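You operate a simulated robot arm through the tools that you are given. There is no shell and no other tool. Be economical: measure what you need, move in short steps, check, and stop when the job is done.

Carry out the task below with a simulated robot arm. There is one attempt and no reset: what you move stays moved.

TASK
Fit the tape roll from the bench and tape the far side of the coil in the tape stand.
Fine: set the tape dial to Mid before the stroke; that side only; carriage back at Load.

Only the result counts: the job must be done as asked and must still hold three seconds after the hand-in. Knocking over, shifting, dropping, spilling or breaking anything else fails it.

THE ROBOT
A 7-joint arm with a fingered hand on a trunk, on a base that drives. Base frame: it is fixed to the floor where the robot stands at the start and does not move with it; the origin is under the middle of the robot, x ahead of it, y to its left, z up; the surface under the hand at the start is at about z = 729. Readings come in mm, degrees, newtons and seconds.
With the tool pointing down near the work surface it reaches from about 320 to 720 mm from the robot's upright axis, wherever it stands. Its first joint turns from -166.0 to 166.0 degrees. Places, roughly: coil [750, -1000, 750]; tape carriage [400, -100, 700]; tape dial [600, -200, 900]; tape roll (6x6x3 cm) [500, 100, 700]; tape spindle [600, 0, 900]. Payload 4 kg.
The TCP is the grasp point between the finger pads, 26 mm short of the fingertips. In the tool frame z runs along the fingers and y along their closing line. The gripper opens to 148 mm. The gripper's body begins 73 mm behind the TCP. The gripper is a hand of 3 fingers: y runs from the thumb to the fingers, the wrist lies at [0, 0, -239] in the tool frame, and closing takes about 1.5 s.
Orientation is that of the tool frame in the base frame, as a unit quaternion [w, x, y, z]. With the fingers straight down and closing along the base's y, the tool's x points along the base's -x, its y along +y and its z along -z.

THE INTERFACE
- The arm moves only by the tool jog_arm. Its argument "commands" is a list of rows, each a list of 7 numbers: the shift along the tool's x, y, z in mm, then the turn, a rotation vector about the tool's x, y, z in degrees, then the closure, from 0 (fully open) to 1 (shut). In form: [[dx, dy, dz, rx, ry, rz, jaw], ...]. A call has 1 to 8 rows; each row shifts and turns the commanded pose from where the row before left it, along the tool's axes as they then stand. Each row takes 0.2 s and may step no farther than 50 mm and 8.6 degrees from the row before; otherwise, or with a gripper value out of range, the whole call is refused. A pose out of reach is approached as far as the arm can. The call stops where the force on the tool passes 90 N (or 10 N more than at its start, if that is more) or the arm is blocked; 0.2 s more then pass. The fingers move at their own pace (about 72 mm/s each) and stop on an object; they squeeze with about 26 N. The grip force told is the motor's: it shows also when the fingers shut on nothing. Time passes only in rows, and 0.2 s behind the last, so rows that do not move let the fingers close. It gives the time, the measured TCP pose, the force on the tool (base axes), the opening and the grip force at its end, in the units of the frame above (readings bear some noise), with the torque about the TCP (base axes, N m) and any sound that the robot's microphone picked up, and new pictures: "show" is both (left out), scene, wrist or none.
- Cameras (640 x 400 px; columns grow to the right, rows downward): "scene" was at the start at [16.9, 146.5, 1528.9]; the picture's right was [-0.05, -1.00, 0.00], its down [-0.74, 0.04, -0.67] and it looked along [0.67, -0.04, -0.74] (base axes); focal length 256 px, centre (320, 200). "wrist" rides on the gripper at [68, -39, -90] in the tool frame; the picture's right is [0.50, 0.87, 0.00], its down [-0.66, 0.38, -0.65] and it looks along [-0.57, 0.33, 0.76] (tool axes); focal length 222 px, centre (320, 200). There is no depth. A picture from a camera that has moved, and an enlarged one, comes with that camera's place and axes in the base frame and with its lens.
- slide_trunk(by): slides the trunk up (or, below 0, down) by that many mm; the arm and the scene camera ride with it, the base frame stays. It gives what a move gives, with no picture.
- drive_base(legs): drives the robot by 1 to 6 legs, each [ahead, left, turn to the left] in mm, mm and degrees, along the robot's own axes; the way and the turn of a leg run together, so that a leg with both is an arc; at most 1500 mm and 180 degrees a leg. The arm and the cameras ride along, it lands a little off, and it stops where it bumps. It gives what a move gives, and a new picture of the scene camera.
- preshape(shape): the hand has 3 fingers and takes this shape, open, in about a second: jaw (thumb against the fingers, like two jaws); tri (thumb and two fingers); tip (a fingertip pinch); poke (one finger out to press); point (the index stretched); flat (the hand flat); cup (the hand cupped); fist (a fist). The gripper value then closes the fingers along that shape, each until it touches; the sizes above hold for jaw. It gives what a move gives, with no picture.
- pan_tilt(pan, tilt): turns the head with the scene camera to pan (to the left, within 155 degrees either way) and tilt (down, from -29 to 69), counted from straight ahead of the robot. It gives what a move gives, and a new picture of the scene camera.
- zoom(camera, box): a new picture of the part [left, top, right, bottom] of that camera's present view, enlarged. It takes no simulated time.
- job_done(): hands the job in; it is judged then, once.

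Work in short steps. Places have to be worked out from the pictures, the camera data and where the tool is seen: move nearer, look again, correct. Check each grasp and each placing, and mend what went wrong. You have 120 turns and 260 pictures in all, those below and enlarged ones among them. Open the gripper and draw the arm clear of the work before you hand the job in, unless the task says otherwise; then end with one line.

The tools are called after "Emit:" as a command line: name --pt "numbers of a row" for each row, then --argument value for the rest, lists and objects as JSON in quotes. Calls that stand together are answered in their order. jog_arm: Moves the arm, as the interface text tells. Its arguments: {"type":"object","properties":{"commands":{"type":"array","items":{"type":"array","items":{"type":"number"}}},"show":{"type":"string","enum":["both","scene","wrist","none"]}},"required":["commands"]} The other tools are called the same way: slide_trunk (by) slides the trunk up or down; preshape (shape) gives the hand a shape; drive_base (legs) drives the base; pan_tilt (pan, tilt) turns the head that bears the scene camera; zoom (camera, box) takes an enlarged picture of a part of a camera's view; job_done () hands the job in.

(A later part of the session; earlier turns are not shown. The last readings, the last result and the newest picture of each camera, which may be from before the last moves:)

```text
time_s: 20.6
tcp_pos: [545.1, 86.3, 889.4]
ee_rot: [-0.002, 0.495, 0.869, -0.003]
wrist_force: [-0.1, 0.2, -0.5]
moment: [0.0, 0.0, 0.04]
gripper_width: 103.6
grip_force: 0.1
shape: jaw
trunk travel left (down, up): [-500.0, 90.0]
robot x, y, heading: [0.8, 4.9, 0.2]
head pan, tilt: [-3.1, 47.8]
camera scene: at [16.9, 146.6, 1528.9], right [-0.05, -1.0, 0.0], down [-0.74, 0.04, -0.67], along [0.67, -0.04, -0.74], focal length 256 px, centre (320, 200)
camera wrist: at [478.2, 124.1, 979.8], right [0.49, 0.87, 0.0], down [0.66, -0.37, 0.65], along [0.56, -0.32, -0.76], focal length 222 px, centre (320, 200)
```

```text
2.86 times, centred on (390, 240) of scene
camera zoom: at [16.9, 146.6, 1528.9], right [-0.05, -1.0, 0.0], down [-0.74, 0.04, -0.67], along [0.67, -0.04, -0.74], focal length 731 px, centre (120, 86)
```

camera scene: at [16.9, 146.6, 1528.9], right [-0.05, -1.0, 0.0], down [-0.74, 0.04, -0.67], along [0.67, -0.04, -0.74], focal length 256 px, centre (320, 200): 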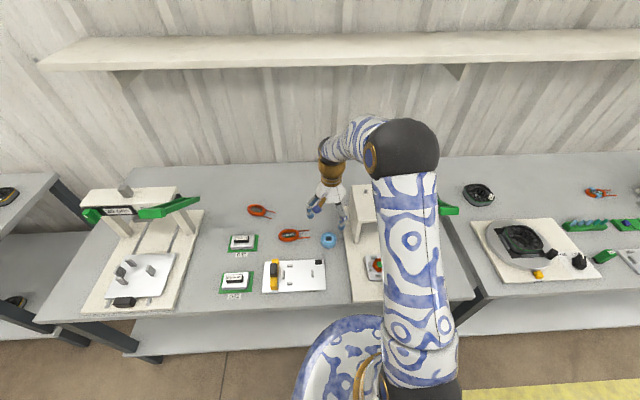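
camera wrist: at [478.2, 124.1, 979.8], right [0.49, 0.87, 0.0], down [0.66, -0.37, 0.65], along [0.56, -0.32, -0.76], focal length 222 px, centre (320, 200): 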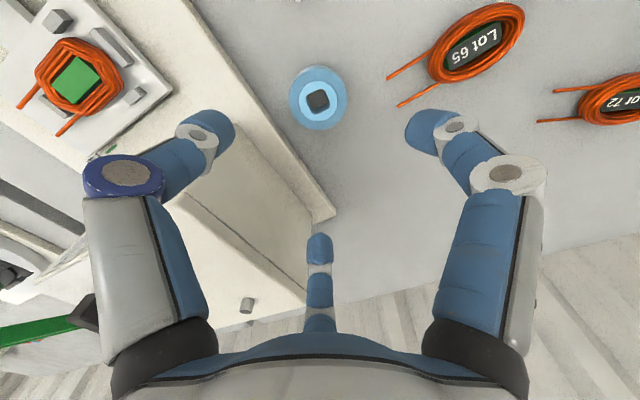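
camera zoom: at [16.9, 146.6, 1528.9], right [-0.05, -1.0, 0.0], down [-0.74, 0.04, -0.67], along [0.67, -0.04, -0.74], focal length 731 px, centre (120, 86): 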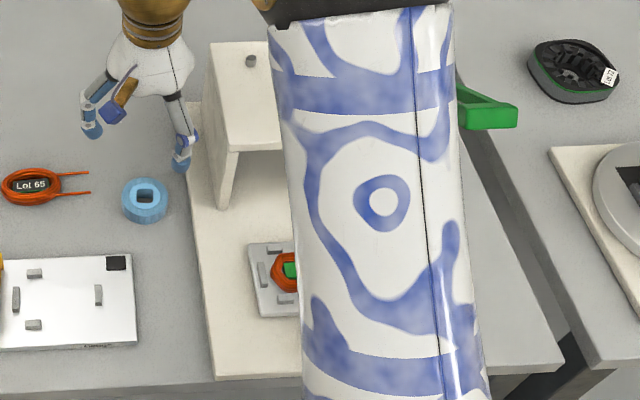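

The stand hasn't moved (peg and base at the same pixels). I re-centre over the roll (540,85) and descend to 742 in steps with fingers at 0.4.

Emit:
jog_arm --pt "1.6 -4.8 20 -0.4 0 0.66 0.4" --pt "0 0 30 0 0 0 0.4" --pt "0 0 30 0 0 0 0.4" --pt "0 0 15 0 0 0 0.4"

Emit:
zoom --camera "wrist" --box '[220, 60, 420, 240]'

```text
time_s: 21.6
tcp_pos: [539.0, 86.0, 794.2]
ee_rot: [-0.002, 0.499, 0.867, 0.002]
wrist_force: [0.0, 0.1, -0.5]
moment: [0.0, -0.02, 0.0]
gripper_width: 89.2
grip_force: 0.1
shape: jaw
trunk travel left (down, up): [-500.0, 90.0]
robot x, y, heading: [0.9, 3.1, 0.1]
head pan, tilt: [-3.1, 47.8]
camera scene: at [17.0, 146.6, 1528.9], right [-0.05, -1.0, 0.0], down [-0.74, 0.04, -0.67], along [0.67, -0.04, -0.74], focal length 256 px, centre (320, 200)
camera wrist: at [471.2, 124.6, 884.7], right [0.5, 0.87, 0.0], down [0.66, -0.38, 0.65], along [0.56, -0.32, -0.76], focal length 222 px, centre (320, 200)
```

scene: 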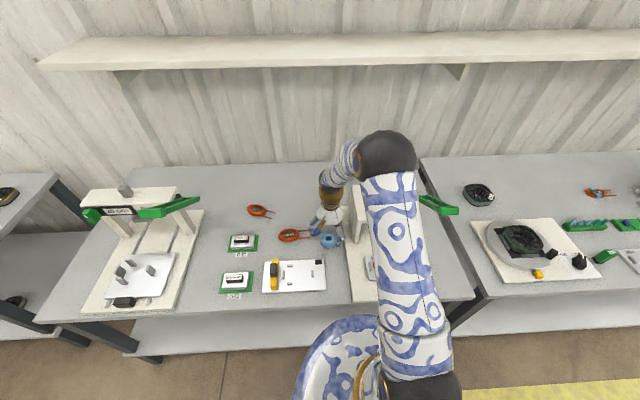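
wrist: 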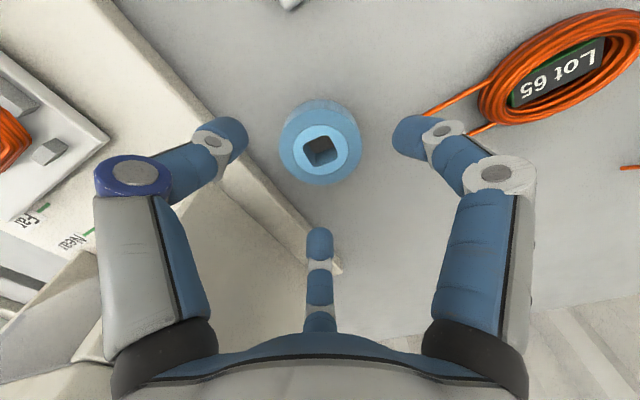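

```text
2.22 times, centred on (320, 150) of wrist
camera zoom: at [471.2, 124.6, 884.7], right [0.5, 0.87, 0.0], down [0.66, -0.38, 0.65], along [0.56, -0.32, -0.76], focal length 494 px, centre (320, 311)
```

zoom: 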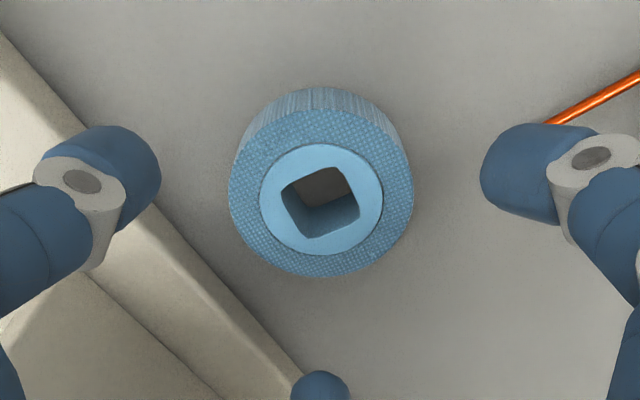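

Centred. I descend the last 50 mm and close on the roll.

Emit:
jog_arm --pt "0 0 18 0 0 0 0.4" --pt "0 0 18 0 0 0 0.4" --pt "0 0 15 0 0 0 0.4" --pt "0 0 0 0 0 0 0.7" --pt "0 0 0 0 0 0 1" --pt "0 0 0 0 0 0 1" --pt "0 0 0 0 0 0 1" --pt "0 0 0 0 0 0 1"

Emit:
zoom --camera "wrist" --box '[220, 60, 420, 240]'

```text
time_s: 23.4
tcp_pos: [539.1, 84.4, 744.5]
ee_rot: [-0.001, 0.5, 0.866, 0.001]
wrist_force: [-6.1, -3.4, 39.0]
moment: [-0.55, 1.09, 0.02]
gripper_width: 60.3
grip_force: 25.5
shape: jaw
trunk travel left (down, up): [-500.0, 90.0]
robot x, y, heading: [3.1, 3.5, -0.0]
head pan, tilt: [-3.1, 47.8]
camera scene: at [13.1, 145.7, 1529.3], right [-0.05, -1.0, 0.0], down [-0.74, 0.04, -0.67], along [0.67, -0.04, -0.74], focal length 256 px, centre (320, 200)
camera wrist: at [471.6, 122.6, 835.0], right [0.5, 0.87, 0.0], down [0.66, -0.38, 0.65], along [0.57, -0.32, -0.76], focal length 222 px, centre (320, 200)
```

scene: 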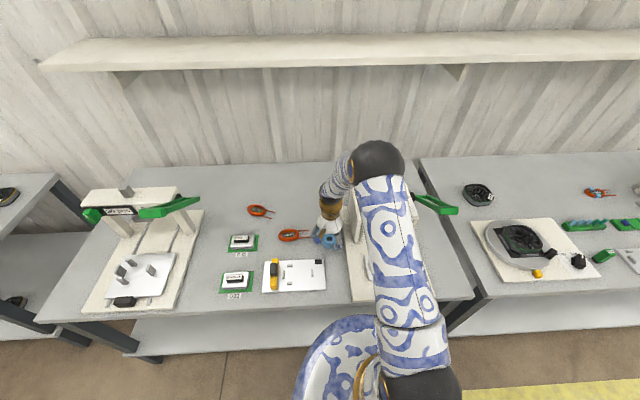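
wrist: 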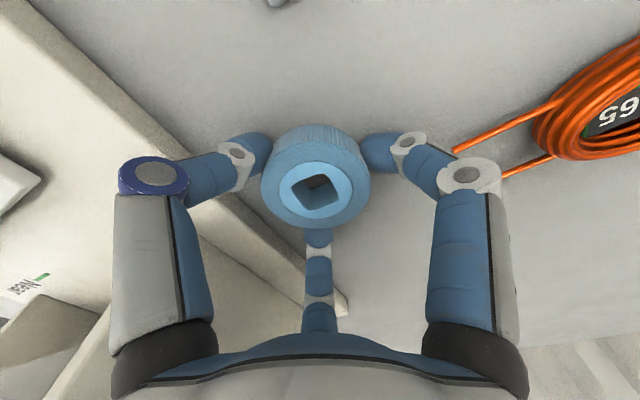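

```text
2.22 times, centred on (320, 150) of wrist
camera zoom: at [471.6, 122.6, 835.0], right [0.5, 0.87, 0.0], down [0.66, -0.38, 0.65], along [0.57, -0.32, -0.76], focal length 494 px, centre (320, 311)
```

zoom: 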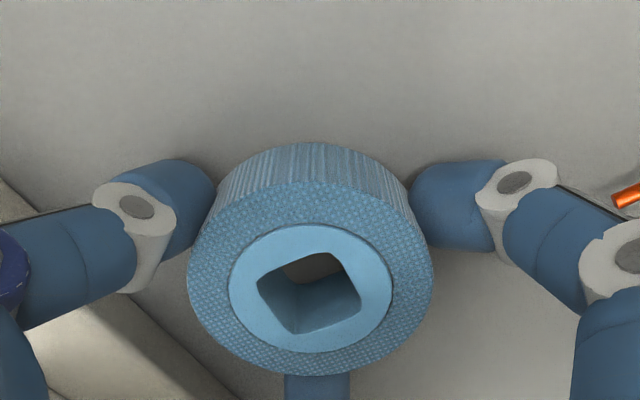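

Roll gripped (60 mm). I lift straight up.

Emit:
jog_arm --pt "0 0 -8 0 0 0 1" --pt "0 0 -30 0 0 0 1" --pt "0 0 -45 0 0 0 1" --pt "0 0 -45 0 0 0 1" --pt "0 0 -45 0 0 0 1" --pt "0 0 -40 0 0 0 1"

Emit:
zoom --camera "wrist" --box '[220, 60, 420, 240]'

Emit:
zoom --camera "scene" --box '[270, 140, 420, 280]'

```text
time_s: 24.9
tcp_pos: [538.9, 83.6, 954.4]
ee_rot: [-0.002, 0.499, 0.867, 0.002]
wrist_force: [-0.1, -0.5, -0.3]
moment: [-0.01, -0.01, 0.0]
gripper_width: 57.8
grip_force: 26.8
shape: jaw
trunk travel left (down, up): [-500.0, 90.0]
robot x, y, heading: [-3.2, 0.6, 0.2]
head pan, tilt: [-3.1, 47.8]
camera scene: at [16.8, 146.6, 1528.9], right [-0.05, -1.0, 0.0], down [-0.74, 0.04, -0.67], along [0.67, -0.04, -0.74], focal length 256 px, centre (320, 200)
camera wrist: at [470.5, 121.9, 1045.2], right [0.5, 0.87, 0.0], down [0.66, -0.38, 0.65], along [0.56, -0.32, -0.76], focal length 222 px, centre (320, 200)
```

scene: 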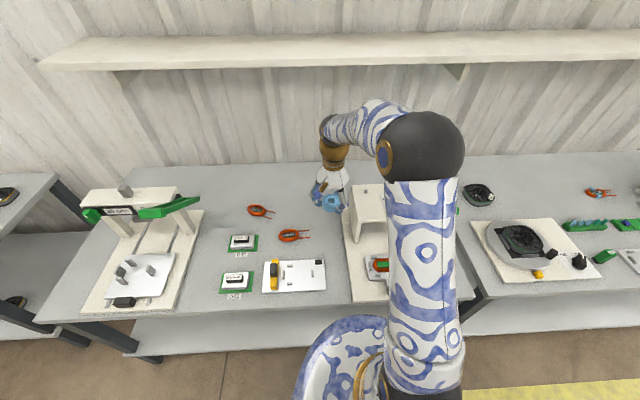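
wrist: 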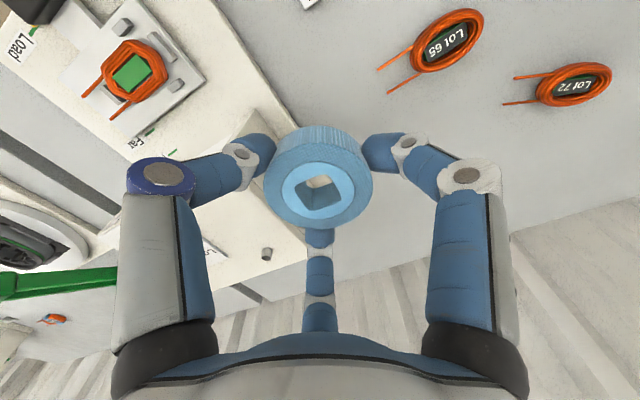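

```text
2.22 times, centred on (320, 150) of wrist
camera zoom: at [470.5, 121.9, 1045.2], right [0.5, 0.87, 0.0], down [0.66, -0.38, 0.65], along [0.56, -0.32, -0.76], focal length 494 px, centre (320, 311)
```

zoom: 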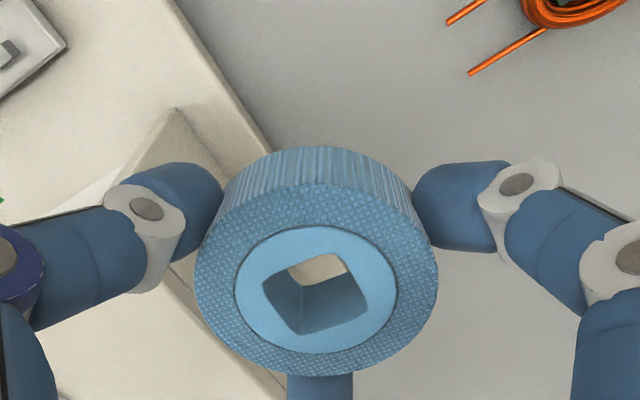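

```text
2.86 times, centred on (345, 210) of scene
camera zoom: at [16.8, 146.6, 1528.9], right [-0.05, -1.0, 0.0], down [-0.74, 0.04, -0.67], along [0.67, -0.04, -0.74], focal length 731 px, centre (249, 171)
```

zoom: 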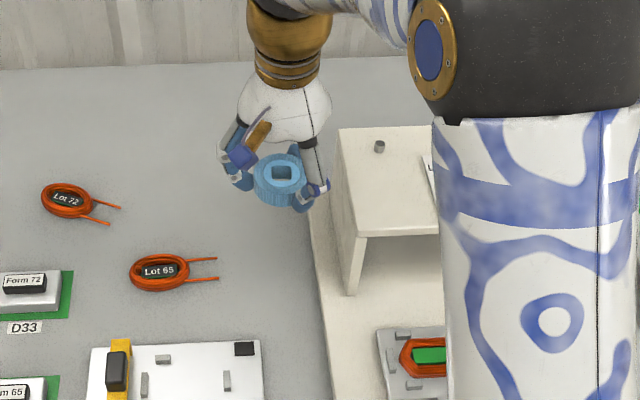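

Roll held; its centre is about 3 mm from TCP. The spindle triangulates to ≈(638,-50,880). I move above it.

Emit:
jog_arm --pt "-41.8 5.3 0 0 0 0 1" --pt "-41.8 5.3 0 0 0 0 1" --pt "-41.8 5.3 0 0 0 0 1" --pt "-41.8 5.3 0 0 0 0 1"

Emit:
zoom --camera "wrist" --box '[220, 100, 420, 260]'

Emit:
zoom --camera "scene" --box '[310, 120, 420, 240]'

```text
time_s: 25.9
tcp_pos: [645.3, -49.4, 953.2]
ee_rot: [-0.003, 0.499, 0.866, 0.0]
wrist_force: [-0.4, 0.1, -1.3]
moment: [0.01, 0.01, 0.02]
gripper_width: 57.6
grip_force: 26.0
shape: jaw
trunk travel left (down, up): [-500.0, 90.0]
robot x, y, heading: [-4.0, 1.3, -0.2]
head pan, tilt: [-3.1, 47.8]
camera scene: at [17.3, 146.3, 1528.9], right [-0.05, -1.0, 0.0], down [-0.74, 0.04, -0.67], along [0.67, -0.04, -0.74], focal length 256 px, centre (320, 200)
camera wrist: at [577.9, -11.5, 1042.7], right [0.5, 0.87, 0.0], down [0.66, -0.38, 0.65], along [0.56, -0.32, -0.76], focal length 222 px, centre (320, 200)
```

scene: 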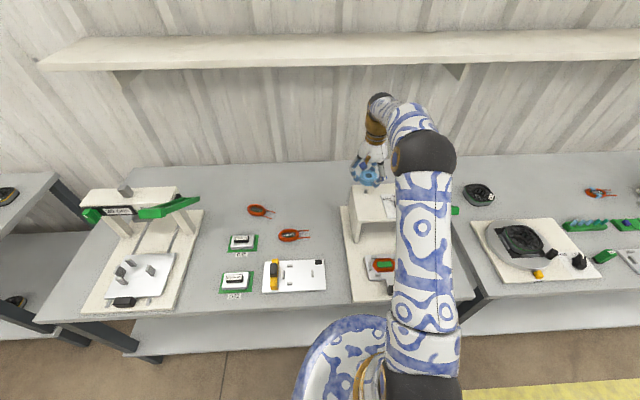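
wrist: 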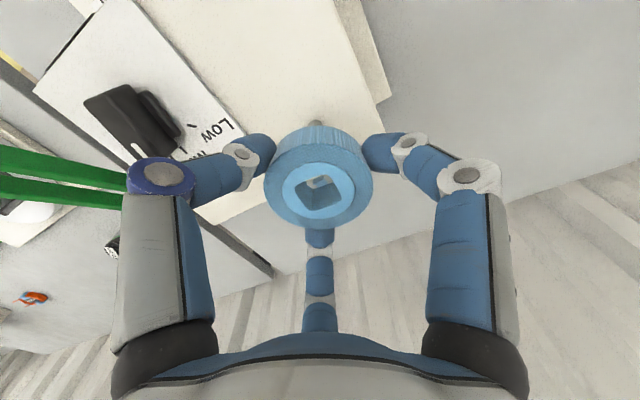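

```text
2.50 times, centred on (320, 180) of wrist
camera zoom: at [577.9, -11.5, 1042.7], right [0.5, 0.87, 0.0], down [0.66, -0.38, 0.65], along [0.56, -0.32, -0.76], focal length 555 px, centre (320, 250)
```

zoom: 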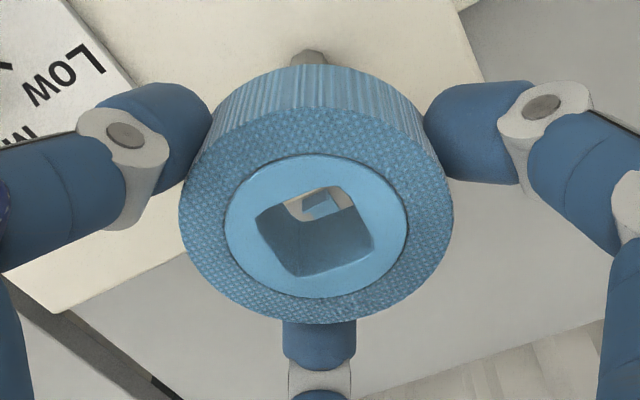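

```text
3.33 times, centred on (365, 180) of scene
camera zoom: at [17.3, 146.3, 1528.9], right [-0.05, -1.0, 0.0], down [-0.74, 0.04, -0.67], along [0.67, -0.04, -0.74], focal length 853 px, centre (170, 267)
```

zoom: 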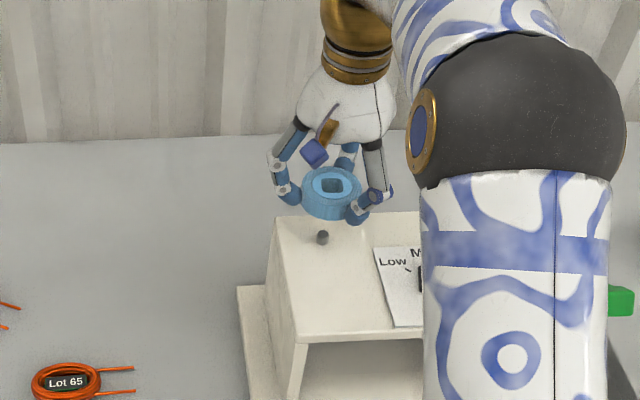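

The peg top is seen just in front-left of the roll: I put it at ≈(632,-45.5,~888). I shift the roll by (-9.5,+2.5) and lower 12 mm for a check.

Emit:
jog_arm --pt "6.9 -7 0 0 0 0 1" --pt "0 0 12 0 0 0 1" --pt "0 0 0 0 0 0 1"

Emit:
zoom --camera "wrist" --box '[220, 100, 420, 260]'

Emit:
zoom --camera "scene" --box '[330, 150, 410, 220]'

```text
time_s: 26.6
tcp_pos: [634.5, -45.8, 943.3]
ee_rot: [-0.002, 0.499, 0.866, 0.0]
wrist_force: [0.1, 0.2, -0.3]
moment: [0.04, -0.01, 0.04]
gripper_width: 57.5
grip_force: 25.7
shape: jaw
trunk travel left (down, up): [-500.0, 90.0]
robot x, y, heading: [1.4, 1.4, 0.1]
head pan, tilt: [-3.1, 47.8]
camera scene: at [17.2, 146.5, 1528.9], right [-0.05, -1.0, 0.0], down [-0.74, 0.04, -0.67], along [0.67, -0.04, -0.74], focal length 256 px, centre (320, 200)
camera wrist: at [567.4, -7.8, 1032.4], right [0.5, 0.87, 0.0], down [0.66, -0.38, 0.65], along [0.56, -0.32, -0.76], focal length 222 px, centre (320, 200)
```

scene: 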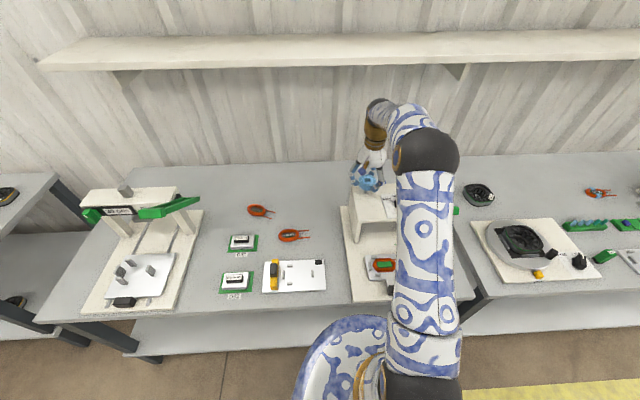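
wrist: 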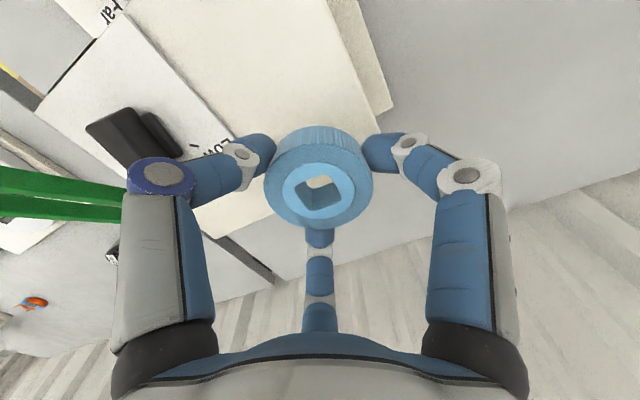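

```text
2.50 times, centred on (320, 180) of wrist
camera zoom: at [567.4, -7.8, 1032.4], right [0.5, 0.87, 0.0], down [0.66, -0.38, 0.65], along [0.56, -0.32, -0.76], focal length 555 px, centre (320, 250)
```

zoom: 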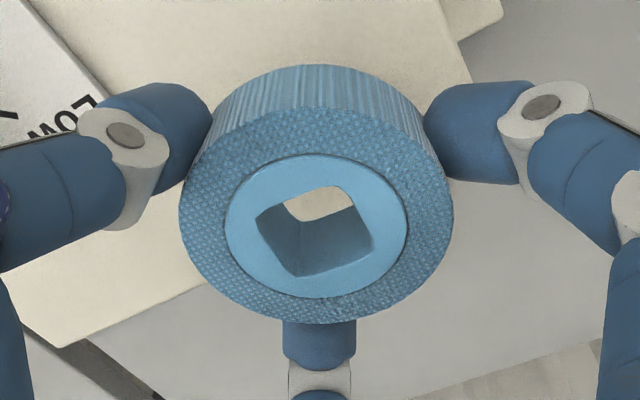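

```text
5.71 times, centred on (370, 185) of scene
camera zoom: at [17.2, 146.5, 1528.9], right [-0.05, -1.0, 0.0], down [-0.74, 0.04, -0.67], along [0.67, -0.04, -0.74], focal length 1462 px, centre (34, 286)
```

zoom: 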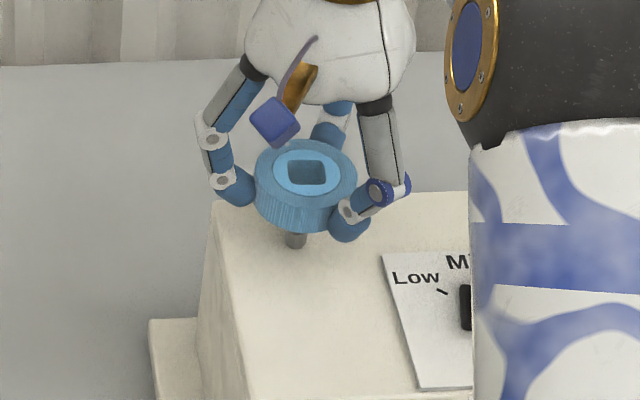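

Estimates put the roll over the peg within ~2 mm. I lower in small steps, watching force.

Emit:
jog_arm --pt "0 0 8 0 0 0 1" --pt "0 0 8 0 0 0 1" --pt "0 0 4 0 0 0 1" --pt "0 0 0 0 0 0 1"

Emit:
zoom --camera "wrist" --box '[220, 100, 420, 260]'

Emit:
zoom --camera "scene" --box '[330, 150, 410, 220]'

```text
time_s: 27.6
tcp_pos: [633.1, -46.3, 923.0]
ee_rot: [-0.001, 0.499, 0.867, 0.001]
wrist_force: [-0.2, -0.1, -0.1]
moment: [-0.01, 0.05, 0.03]
gripper_width: 57.5
grip_force: 26.2
shape: jaw
trunk travel left (down, up): [-500.0, 90.0]
robot x, y, heading: [1.4, -0.6, -0.2]
head pan, tilt: [-3.1, 47.8]
camera scene: at [17.0, 146.5, 1528.9], right [-0.05, -1.0, 0.0], down [-0.74, 0.04, -0.67], along [0.67, -0.04, -0.74], focal length 256 px, centre (320, 200)
camera wrist: at [566.3, -8.9, 1013.0], right [0.5, 0.87, 0.0], down [0.66, -0.38, 0.65], along [0.56, -0.32, -0.76], focal length 222 px, centre (320, 200)
```

scene: 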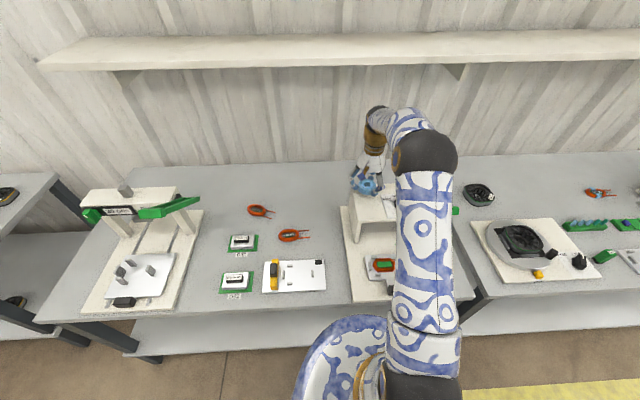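
wrist: 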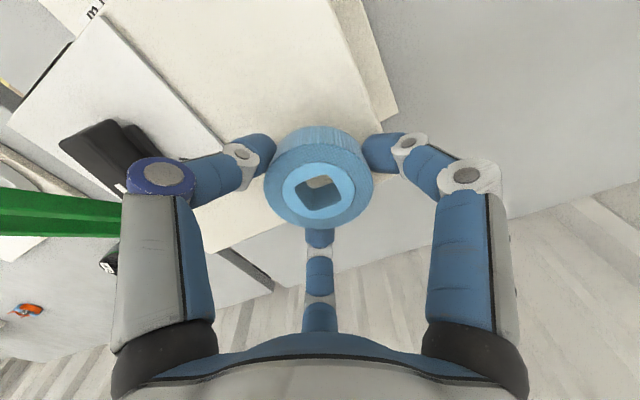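

```text
2.50 times, centred on (320, 180) of wrist
camera zoom: at [566.3, -8.9, 1013.0], right [0.5, 0.87, 0.0], down [0.66, -0.38, 0.65], along [0.56, -0.32, -0.76], focal length 555 px, centre (320, 250)
```

zoom: 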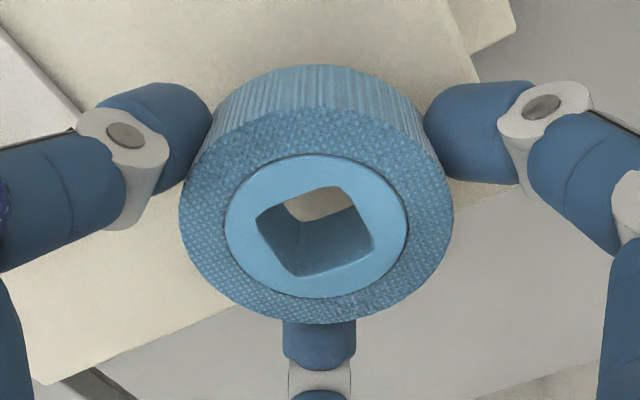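

```text
5.71 times, centred on (370, 185) of scene
camera zoom: at [17.0, 146.5, 1528.9], right [-0.05, -1.0, 0.0], down [-0.74, 0.04, -0.67], along [0.67, -0.04, -0.74], focal length 1462 px, centre (34, 286)
```

zoom: 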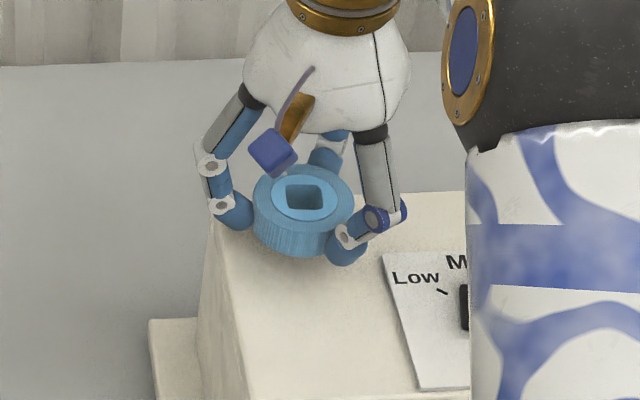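

No contact yet. I lower another 14 mm in small steps.

Emit:
jog_arm --pt "0 0 4 0 0 0 1" --pt "0 0 4 0 0 0 1" --pt "0 0 3 0 0 0 1" --pt "0 0 3 0 0 0 1" --pt "0 0 0 0 0 0 1" --show "none"

Emit:
zoom --camera "wrist" --box '[220, 100, 420, 260]'

Emit:
zoom --camera "scene" --box '[330, 150, 410, 220]'

```text
time_s: 28.9
tcp_pos: [634.2, -46.8, 910.0]
ee_rot: [-0.001, 0.5, 0.866, 0.001]
wrist_force: [1.8, -0.7, 1.5]
moment: [-0.02, -0.07, 0.0]
gripper_width: 57.2
grip_force: 25.9
shape: jaw
trunk travel left (down, up): [-500.0, 90.0]
robot x, y, heading: [-1.0, -2.0, -0.2]
head pan, tilt: [-3.1, 47.8]
```

```text
2.50 times, centred on (320, 180) of wrist
camera zoom: at [566.9, -7.5, 1000.1], right [0.5, 0.87, 0.0], down [0.66, -0.38, 0.65], along [0.57, -0.32, -0.76], focal length 555 px, centre (320, 250)
```

zoom: 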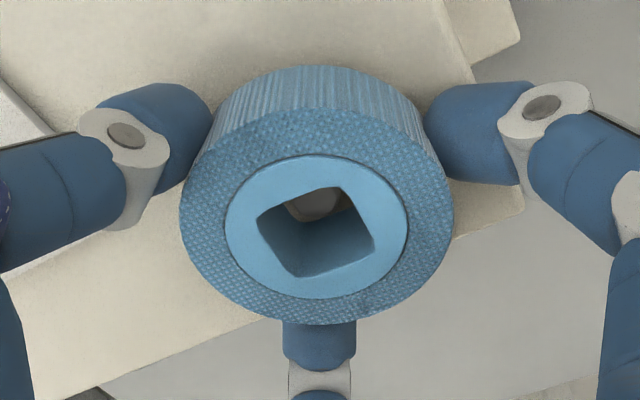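

```text
5.71 times, centred on (370, 185) of scene
camera zoom: at [17.0, 146.5, 1529.0], right [-0.05, -1.0, 0.0], down [-0.74, 0.04, -0.67], along [0.67, -0.04, -0.74], focal length 1462 px, centre (34, 286)
```

zoom: 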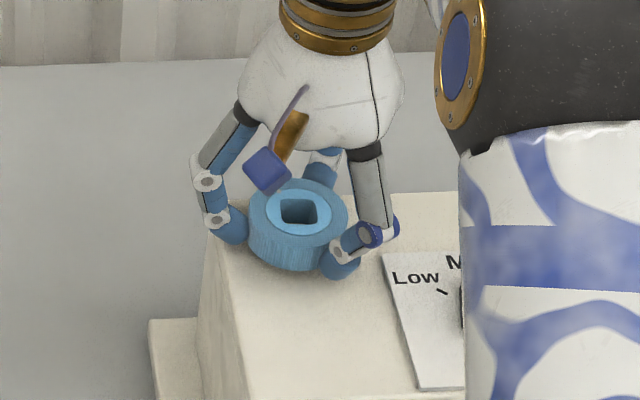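

The grey peg is visible inside the hole with almost no force: it's entering. I lower further in 3 mm steps until contact.

Emit:
jog_arm --pt "0 0 3 0 0 0 1" --pt "0 0 3 0 0 0 1" --pt "0 0 0 0 0 0 1" --show "none"

Emit:
zoom --camera "wrist" --box '[270, 140, 370, 230]'

```text
time_s: 29.6
tcp_pos: [635.6, -46.1, 902.9]
ee_rot: [-0.003, 0.499, 0.867, 0.001]
wrist_force: [2.7, 0.8, 0.5]
moment: [-0.02, -0.08, 0.01]
gripper_width: 57.1
grip_force: 26.6
shape: jaw
trunk travel left (down, up): [-500.0, 90.0]
robot x, y, heading: [-1.1, 0.4, 0.1]
head pan, tilt: [-3.1, 47.8]
```

```text
4.44 times, centred on (320, 185) of wrist
camera zoom: at [567.1, -7.5, 992.9], right [0.5, 0.87, 0.0], down [0.66, -0.38, 0.65], along [0.56, -0.32, -0.76], focal length 987 px, centre (320, 267)
```

zoom: 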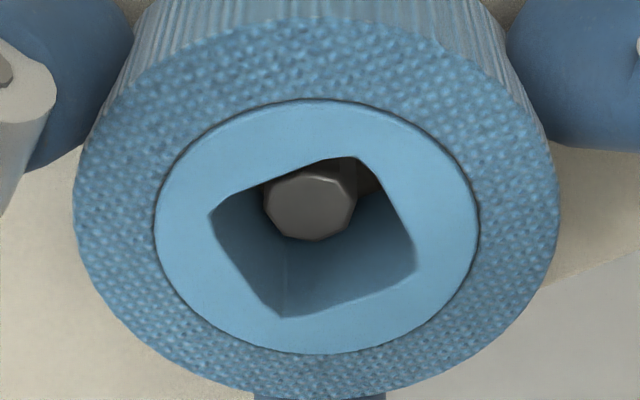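

Peg clearly inside the hole. I continue down with a 1 mm centring shift.

Emit:
jog_arm --pt "1 -1 3 0 0 0 1" --pt "0 0 3 0 0 0 1" --pt "0 0 2 0 0 0 1" --pt "0 0 0 0 0 0 1" --show "none"

Emit:
zoom --camera "scene" --box '[330, 150, 410, 220]'

```text
time_s: 30.6
tcp_pos: [632.5, -45.7, 899.4]
ee_rot: [0.002, 0.5, 0.866, 0.003]
wrist_force: [14.4, -3.0, 46.9]
moment: [-0.1, -0.26, 0.26]
gripper_width: 58.4
grip_force: 26.2
shape: jaw
trunk travel left (down, up): [-500.0, 90.0]
robot x, y, heading: [1.2, 0.3, -0.1]
head pan, tilt: [-3.1, 47.8]
```

```text
5.71 times, centred on (370, 185) of scene
camera zoom: at [14.2, 146.3, 1529.5], right [-0.05, -1.0, 0.0], down [-0.74, 0.04, -0.67], along [0.67, -0.04, -0.74], focal length 1462 px, centre (34, 286)
```

zoom: 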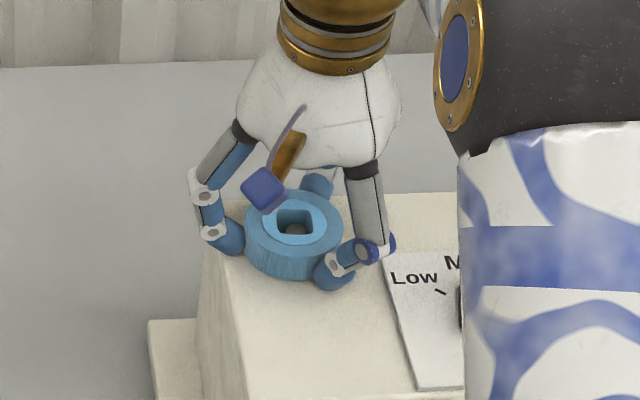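

It bottomed out (47 N). I ease off 4 mm and open the fingers, then rise.

Emit:
jog_arm --pt "0 0 -4 0 0 0 1" --pt "0 0 0 0 0 0 0.8" --pt "0 0 0 0 0 0 0.4" --pt "0 0 0 0 0 0 0.35" --pt "0 0 0 0 0 0 0.35" --pt "0 0 -20 0 0 0 0.35" --pt "0 0 -40 0 0 0 0.3" --pt "0 0 -40 0 0 0 0.3"

Emit:
zoom --camera "wrist" --box '[240, 60, 400, 220]'

Emit:
zoom --camera "scene" --box '[330, 150, 410, 220]'

```text
time_s: 32.5
tcp_pos: [633.1, -47.2, 1001.9]
ee_rot: [-0.002, 0.499, 0.866, 0.0]
wrist_force: [-0.2, 0.5, 0.0]
moment: [0.0, -0.01, -0.03]
gripper_width: 103.2
grip_force: 0.1
shape: jaw
trunk travel left (down, up): [-500.0, 90.0]
robot x, y, heading: [1.5, 1.0, 0.0]
head pan, tilt: [-3.1, 47.8]
camera scene: at [16.8, 146.6, 1528.8], right [-0.05, -1.0, 0.0], down [-0.74, 0.04, -0.67], along [0.67, -0.04, -0.74], focal length 256 px, centre (320, 200)
camera wrist: at [566.1, -8.8, 1091.9], right [0.5, 0.87, 0.0], down [0.66, -0.38, 0.65], along [0.56, -0.32, -0.76], focal length 222 px, centre (320, 200)
```

scene: 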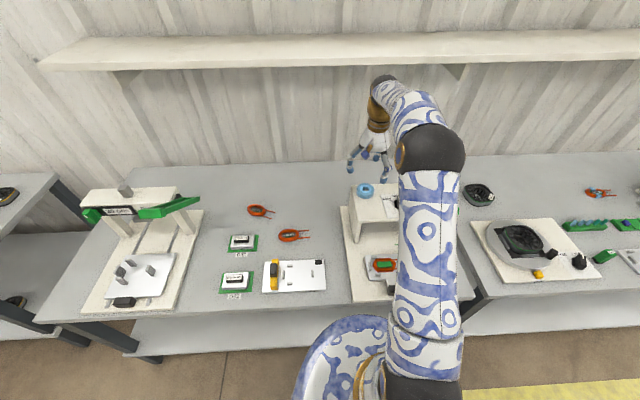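
wrist: 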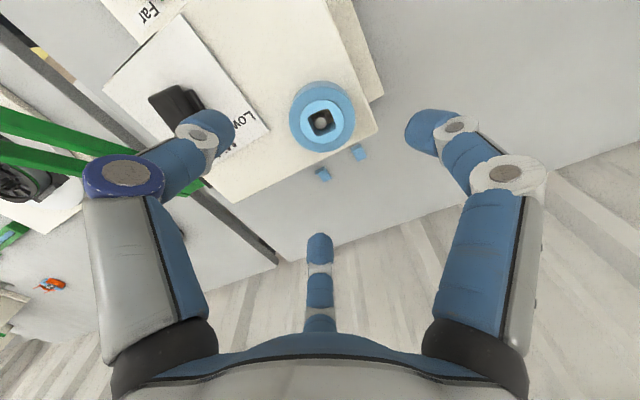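

```text
2.50 times, centred on (320, 140) of wrist
camera zoom: at [566.1, -8.8, 1091.9], right [0.5, 0.87, 0.0], down [0.66, -0.38, 0.65], along [0.56, -0.32, -0.76], focal length 555 px, centre (320, 350)
```

zoom: 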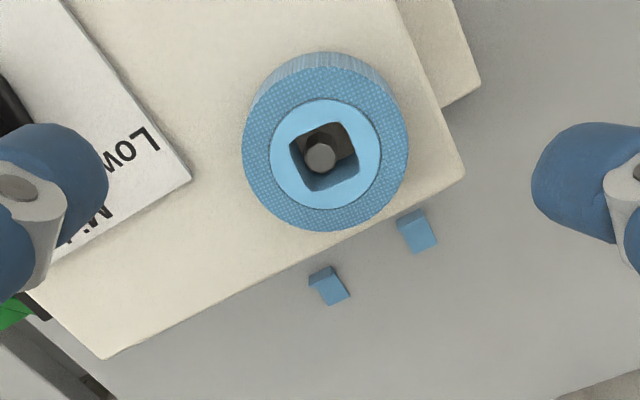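

```text
5.71 times, centred on (370, 185) of scene
camera zoom: at [16.8, 146.6, 1528.8], right [-0.05, -1.0, 0.0], down [-0.74, 0.04, -0.67], along [0.67, -0.04, -0.74], focal length 1462 px, centre (34, 286)
```

zoom: 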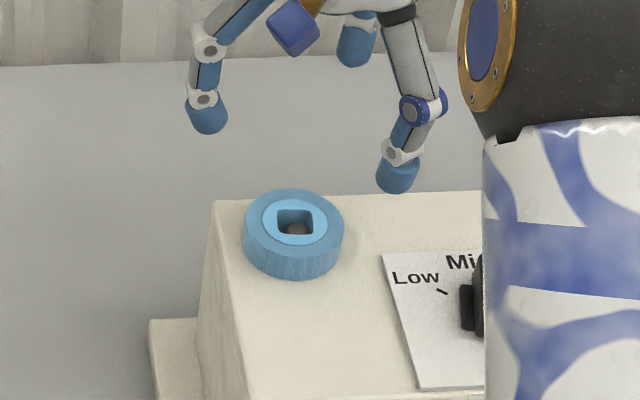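

The roll is on the spindle. Now I move above the carriage handle near (336,-110) for a close look.

Emit:
jog_arm --pt "13.1 -40.7 0 0 0 0 0.3" --pt "13.1 -40.7 0 0 0 0 0.3" --pt "13.1 -40.7 0 0 0 0 0.3" --pt "13.1 -40.7 0 0 0 0 0.3" --pt "13.1 -40.7 0 0 0 0 0.3" --pt "13.1 -40.7 0 0 0 0 0.3" --pt "13.1 -40.7 0 0 0 0 0.3"

Emit:
zoom --camera "wrist" --box '[220, 40, 420, 240]'

Emit:
zoom --camera "scene" --box '[320, 170, 480, 320]'

```text
time_s: 34.0
tcp_pos: [339.7, -109.4, 1001.0]
ee_rot: [-0.001, 0.499, 0.867, 0.001]
wrist_force: [-0.1, 0.1, 0.4]
moment: [0.01, 0.03, 0.02]
gripper_width: 103.2
grip_force: 0.0
shape: jaw
trunk travel left (down, up): [-500.0, 90.0]
robot x, y, heading: [-0.2, 1.7, 0.1]
head pan, tilt: [-3.1, 47.8]
camera scene: at [16.4, 146.6, 1529.0], right [-0.05, -1.0, 0.0], down [-0.74, 0.04, -0.67], along [0.67, -0.04, -0.74], focal length 256 px, centre (320, 200)
camera wrist: at [272.7, -71.5, 1091.7], right [0.5, 0.87, 0.0], down [0.66, -0.38, 0.65], along [0.57, -0.32, -0.76], focal length 222 px, centre (320, 200)
```

scene: 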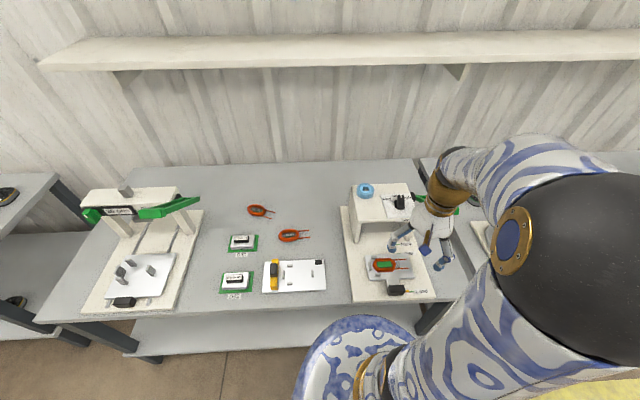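
wrist: 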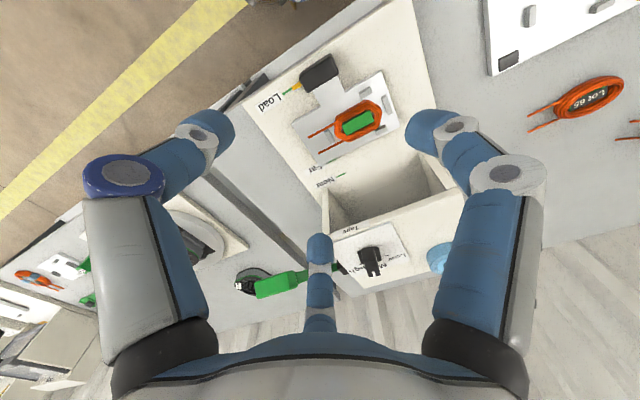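

```text
2.00 times, centred on (320, 140) of wrist
camera zoom: at [272.7, -71.5, 1091.7], right [0.5, 0.87, 0.0], down [0.66, -0.38, 0.65], along [0.57, -0.32, -0.76], focal length 444 px, centre (320, 320)
```

zoom: 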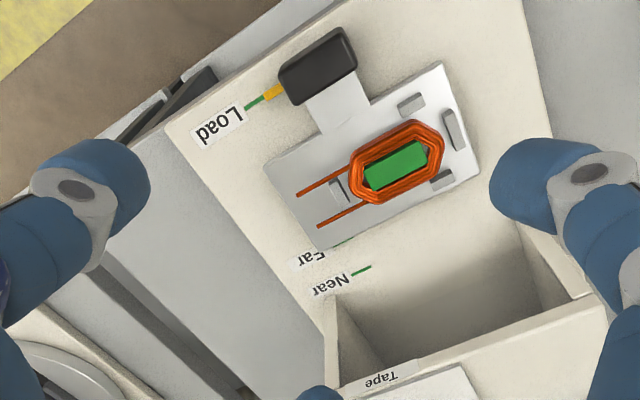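

```text
2.67 times, centred on (400, 245) of scene
camera zoom: at [16.4, 146.6, 1529.0], right [-0.05, -1.0, 0.0], down [-0.74, 0.04, -0.67], along [0.67, -0.04, -0.74], focal length 682 px, centre (107, 80)
```

zoom: 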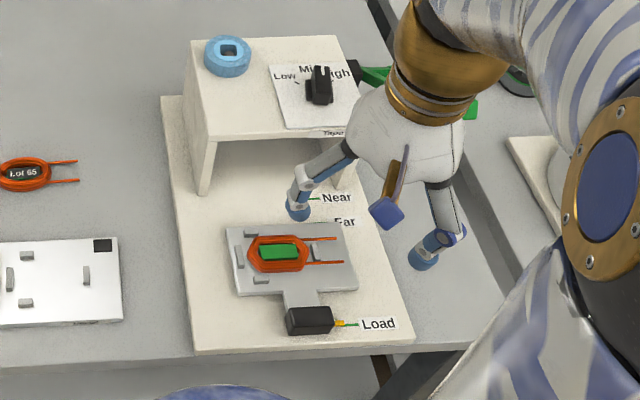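

Ticks: Load x≈333, Far x≈475, Near x≈514 (z≈720). The handle is ≈(332,-107). I descend to 860 over it for a closer view.

Emit:
jog_arm --pt "5.2 -5 35 0 0 0 0.3" --pt "0 0 36 0 0 0 0.3" --pt "0 0 36 0 0 0 0.3" --pt "0 0 36 0 0 0 0.3"

Emit:
zoom --camera "wrist" --box '[220, 40, 420, 240]'

Emit:
zoom --camera "scene" --box '[350, 200, 470, 310]'

```text
time_s: 35.0
tcp_pos: [334.1, -107.5, 855.4]
ee_rot: [-0.002, 0.5, 0.866, 0.001]
wrist_force: [-0.4, 0.2, 0.4]
moment: [0.0, -0.02, 0.03]
gripper_width: 103.1
grip_force: 0.1
shape: jaw
trunk travel left (down, up): [-500.0, 90.0]
robot x, y, heading: [3.4, 3.3, 0.1]
head pan, tilt: [-3.1, 47.8]
camera scene: at [17.0, 146.4, 1529.0], right [-0.05, -1.0, 0.0], down [-0.74, 0.04, -0.67], along [0.67, -0.04, -0.74], focal length 256 px, centre (320, 200)
camera wrist: at [266.7, -69.2, 945.7], right [0.5, 0.87, 0.0], down [0.66, -0.38, 0.65], along [0.56, -0.32, -0.76], focal length 222 px, centre (320, 200)
```

scene: 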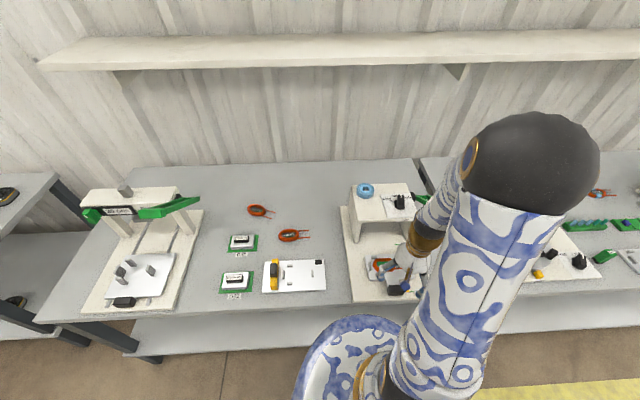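
wrist: 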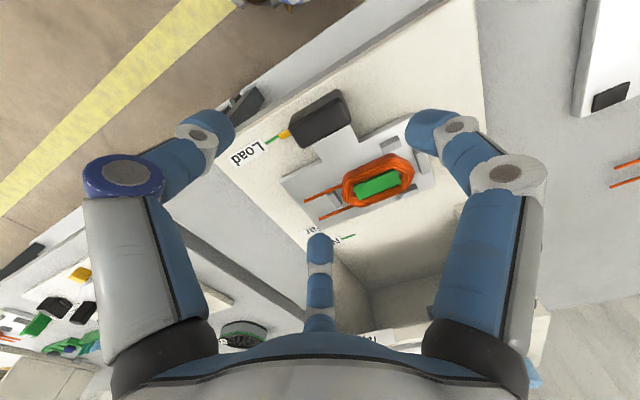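

```text
2.00 times, centred on (320, 140) of wrist
camera zoom: at [266.7, -69.2, 945.7], right [0.5, 0.87, 0.0], down [0.66, -0.38, 0.65], along [0.56, -0.32, -0.76], focal length 444 px, centre (320, 320)
```

zoom: 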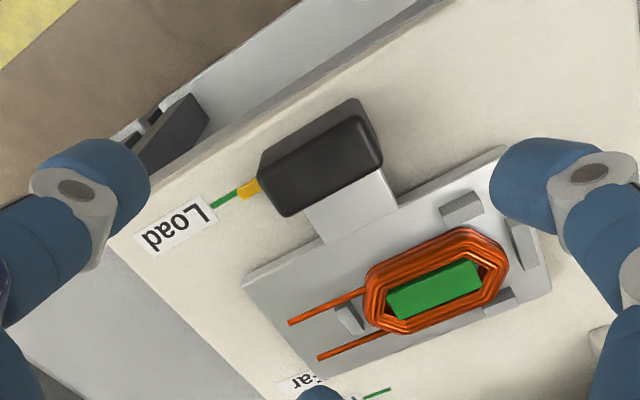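

```text
3.64 times, centred on (410, 255) of scene
camera zoom: at [17.0, 146.4, 1529.0], right [-0.05, -1.0, 0.0], down [-0.74, 0.04, -0.67], along [0.67, -0.04, -0.74], focal length 930 px, centre (-7, 0)
```

zoom: 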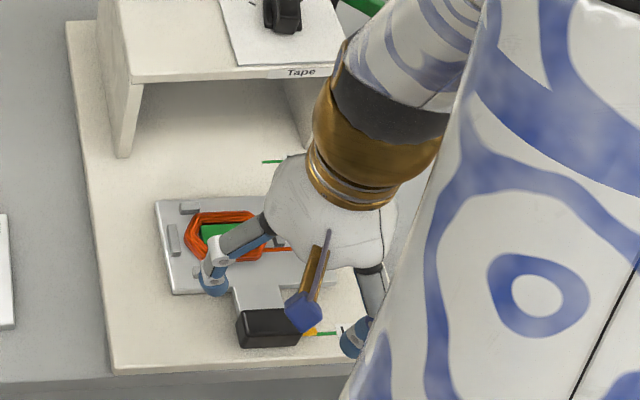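

Handle ≈ (335,-105), about 25×50 mm, top z≈750; plate edge at x≈380. With this yaw two fingers will close on the handle's front and back faces. I narrow to 0.55 and descend to 768.

Emit:
jog_arm --pt "1.3 1 30 0 0 0 0.5" --pt "0 0 30 0 0 0 0.55" --pt "0 0 25 0 0 0 0.55" --pt "0 0 0 0 0 0 0.55"

Emit:
zoom --camera "wrist" --box '[220, 80, 420, 260]'

Emit:
zoom --camera "scene" --box '[350, 220, 470, 320]'

```text
time_s: 36.0
tcp_pos: [333.9, -105.2, 773.8]
ee_rot: [0.002, 0.5, 0.866, 0.002]
wrist_force: [4.7, -3.7, 40.6]
moment: [-0.95, -1.57, 0.01]
gripper_width: 68.8
grip_force: 0.2
shape: jaw
trunk travel left (down, up): [-500.0, 90.0]
robot x, y, heading: [1.2, 1.9, -0.1]
head pan, tilt: [-3.1, 47.8]
camera scene: at [15.1, 146.9, 1529.6], right [-0.05, -1.0, 0.0], down [-0.74, 0.04, -0.67], along [0.67, -0.04, -0.74], focal length 256 px, centre (320, 200)
camera wrist: at [265.3, -66.8, 863.1], right [0.5, 0.87, 0.0], down [0.65, -0.38, 0.66], along [0.57, -0.33, -0.75], focal length 222 px, centre (320, 200)
```

scene: 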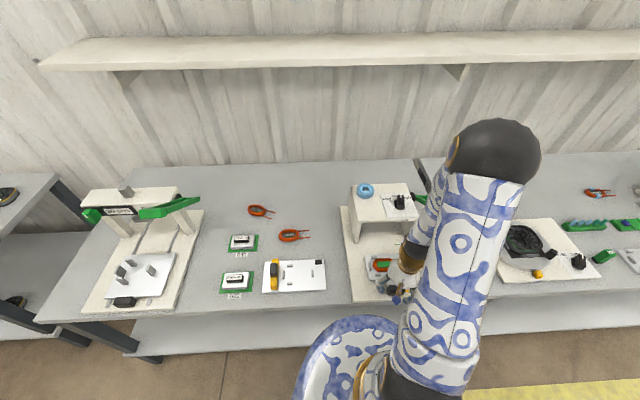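
wrist: 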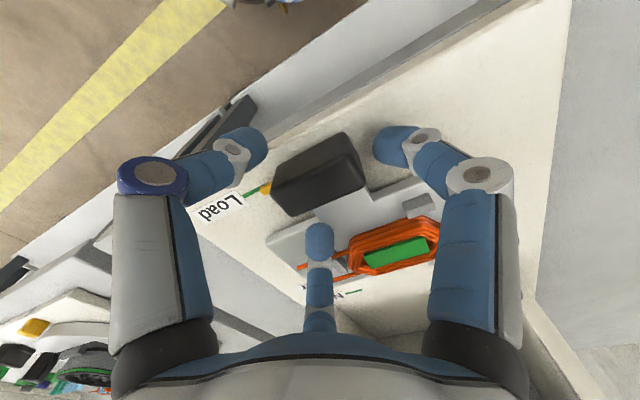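

```text
2.22 times, centred on (320, 170) of wrist
camera zoom: at [265.3, -66.8, 863.1], right [0.5, 0.87, 0.0], down [0.65, -0.38, 0.66], along [0.57, -0.33, -0.75], focal length 494 px, centre (320, 267)
```

zoom: 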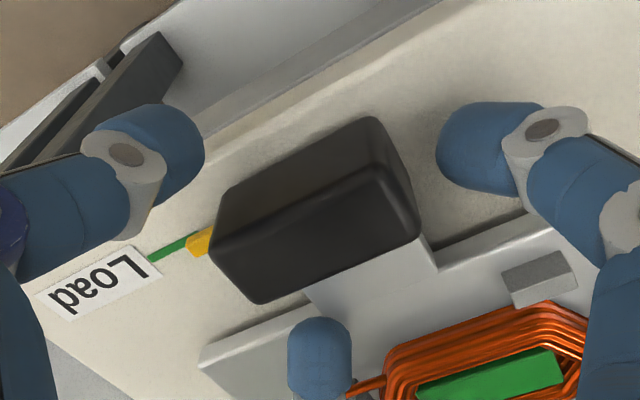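

```text
4.00 times, centred on (410, 270) of scene
camera zoom: at [15.1, 146.9, 1529.6], right [-0.05, -1.0, 0.0], down [-0.74, 0.04, -0.67], along [0.67, -0.04, -0.74], focal length 1023 px, centre (-40, -80)
```

zoom: 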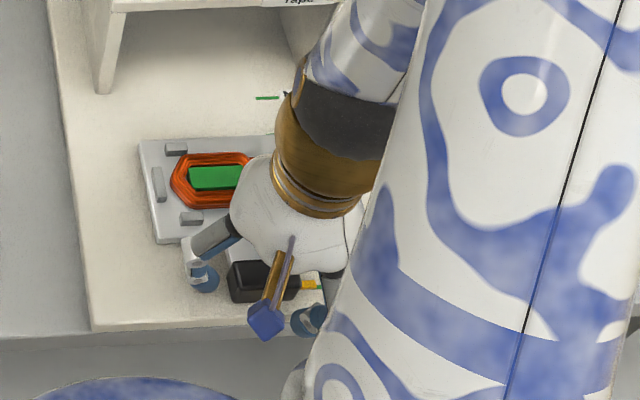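

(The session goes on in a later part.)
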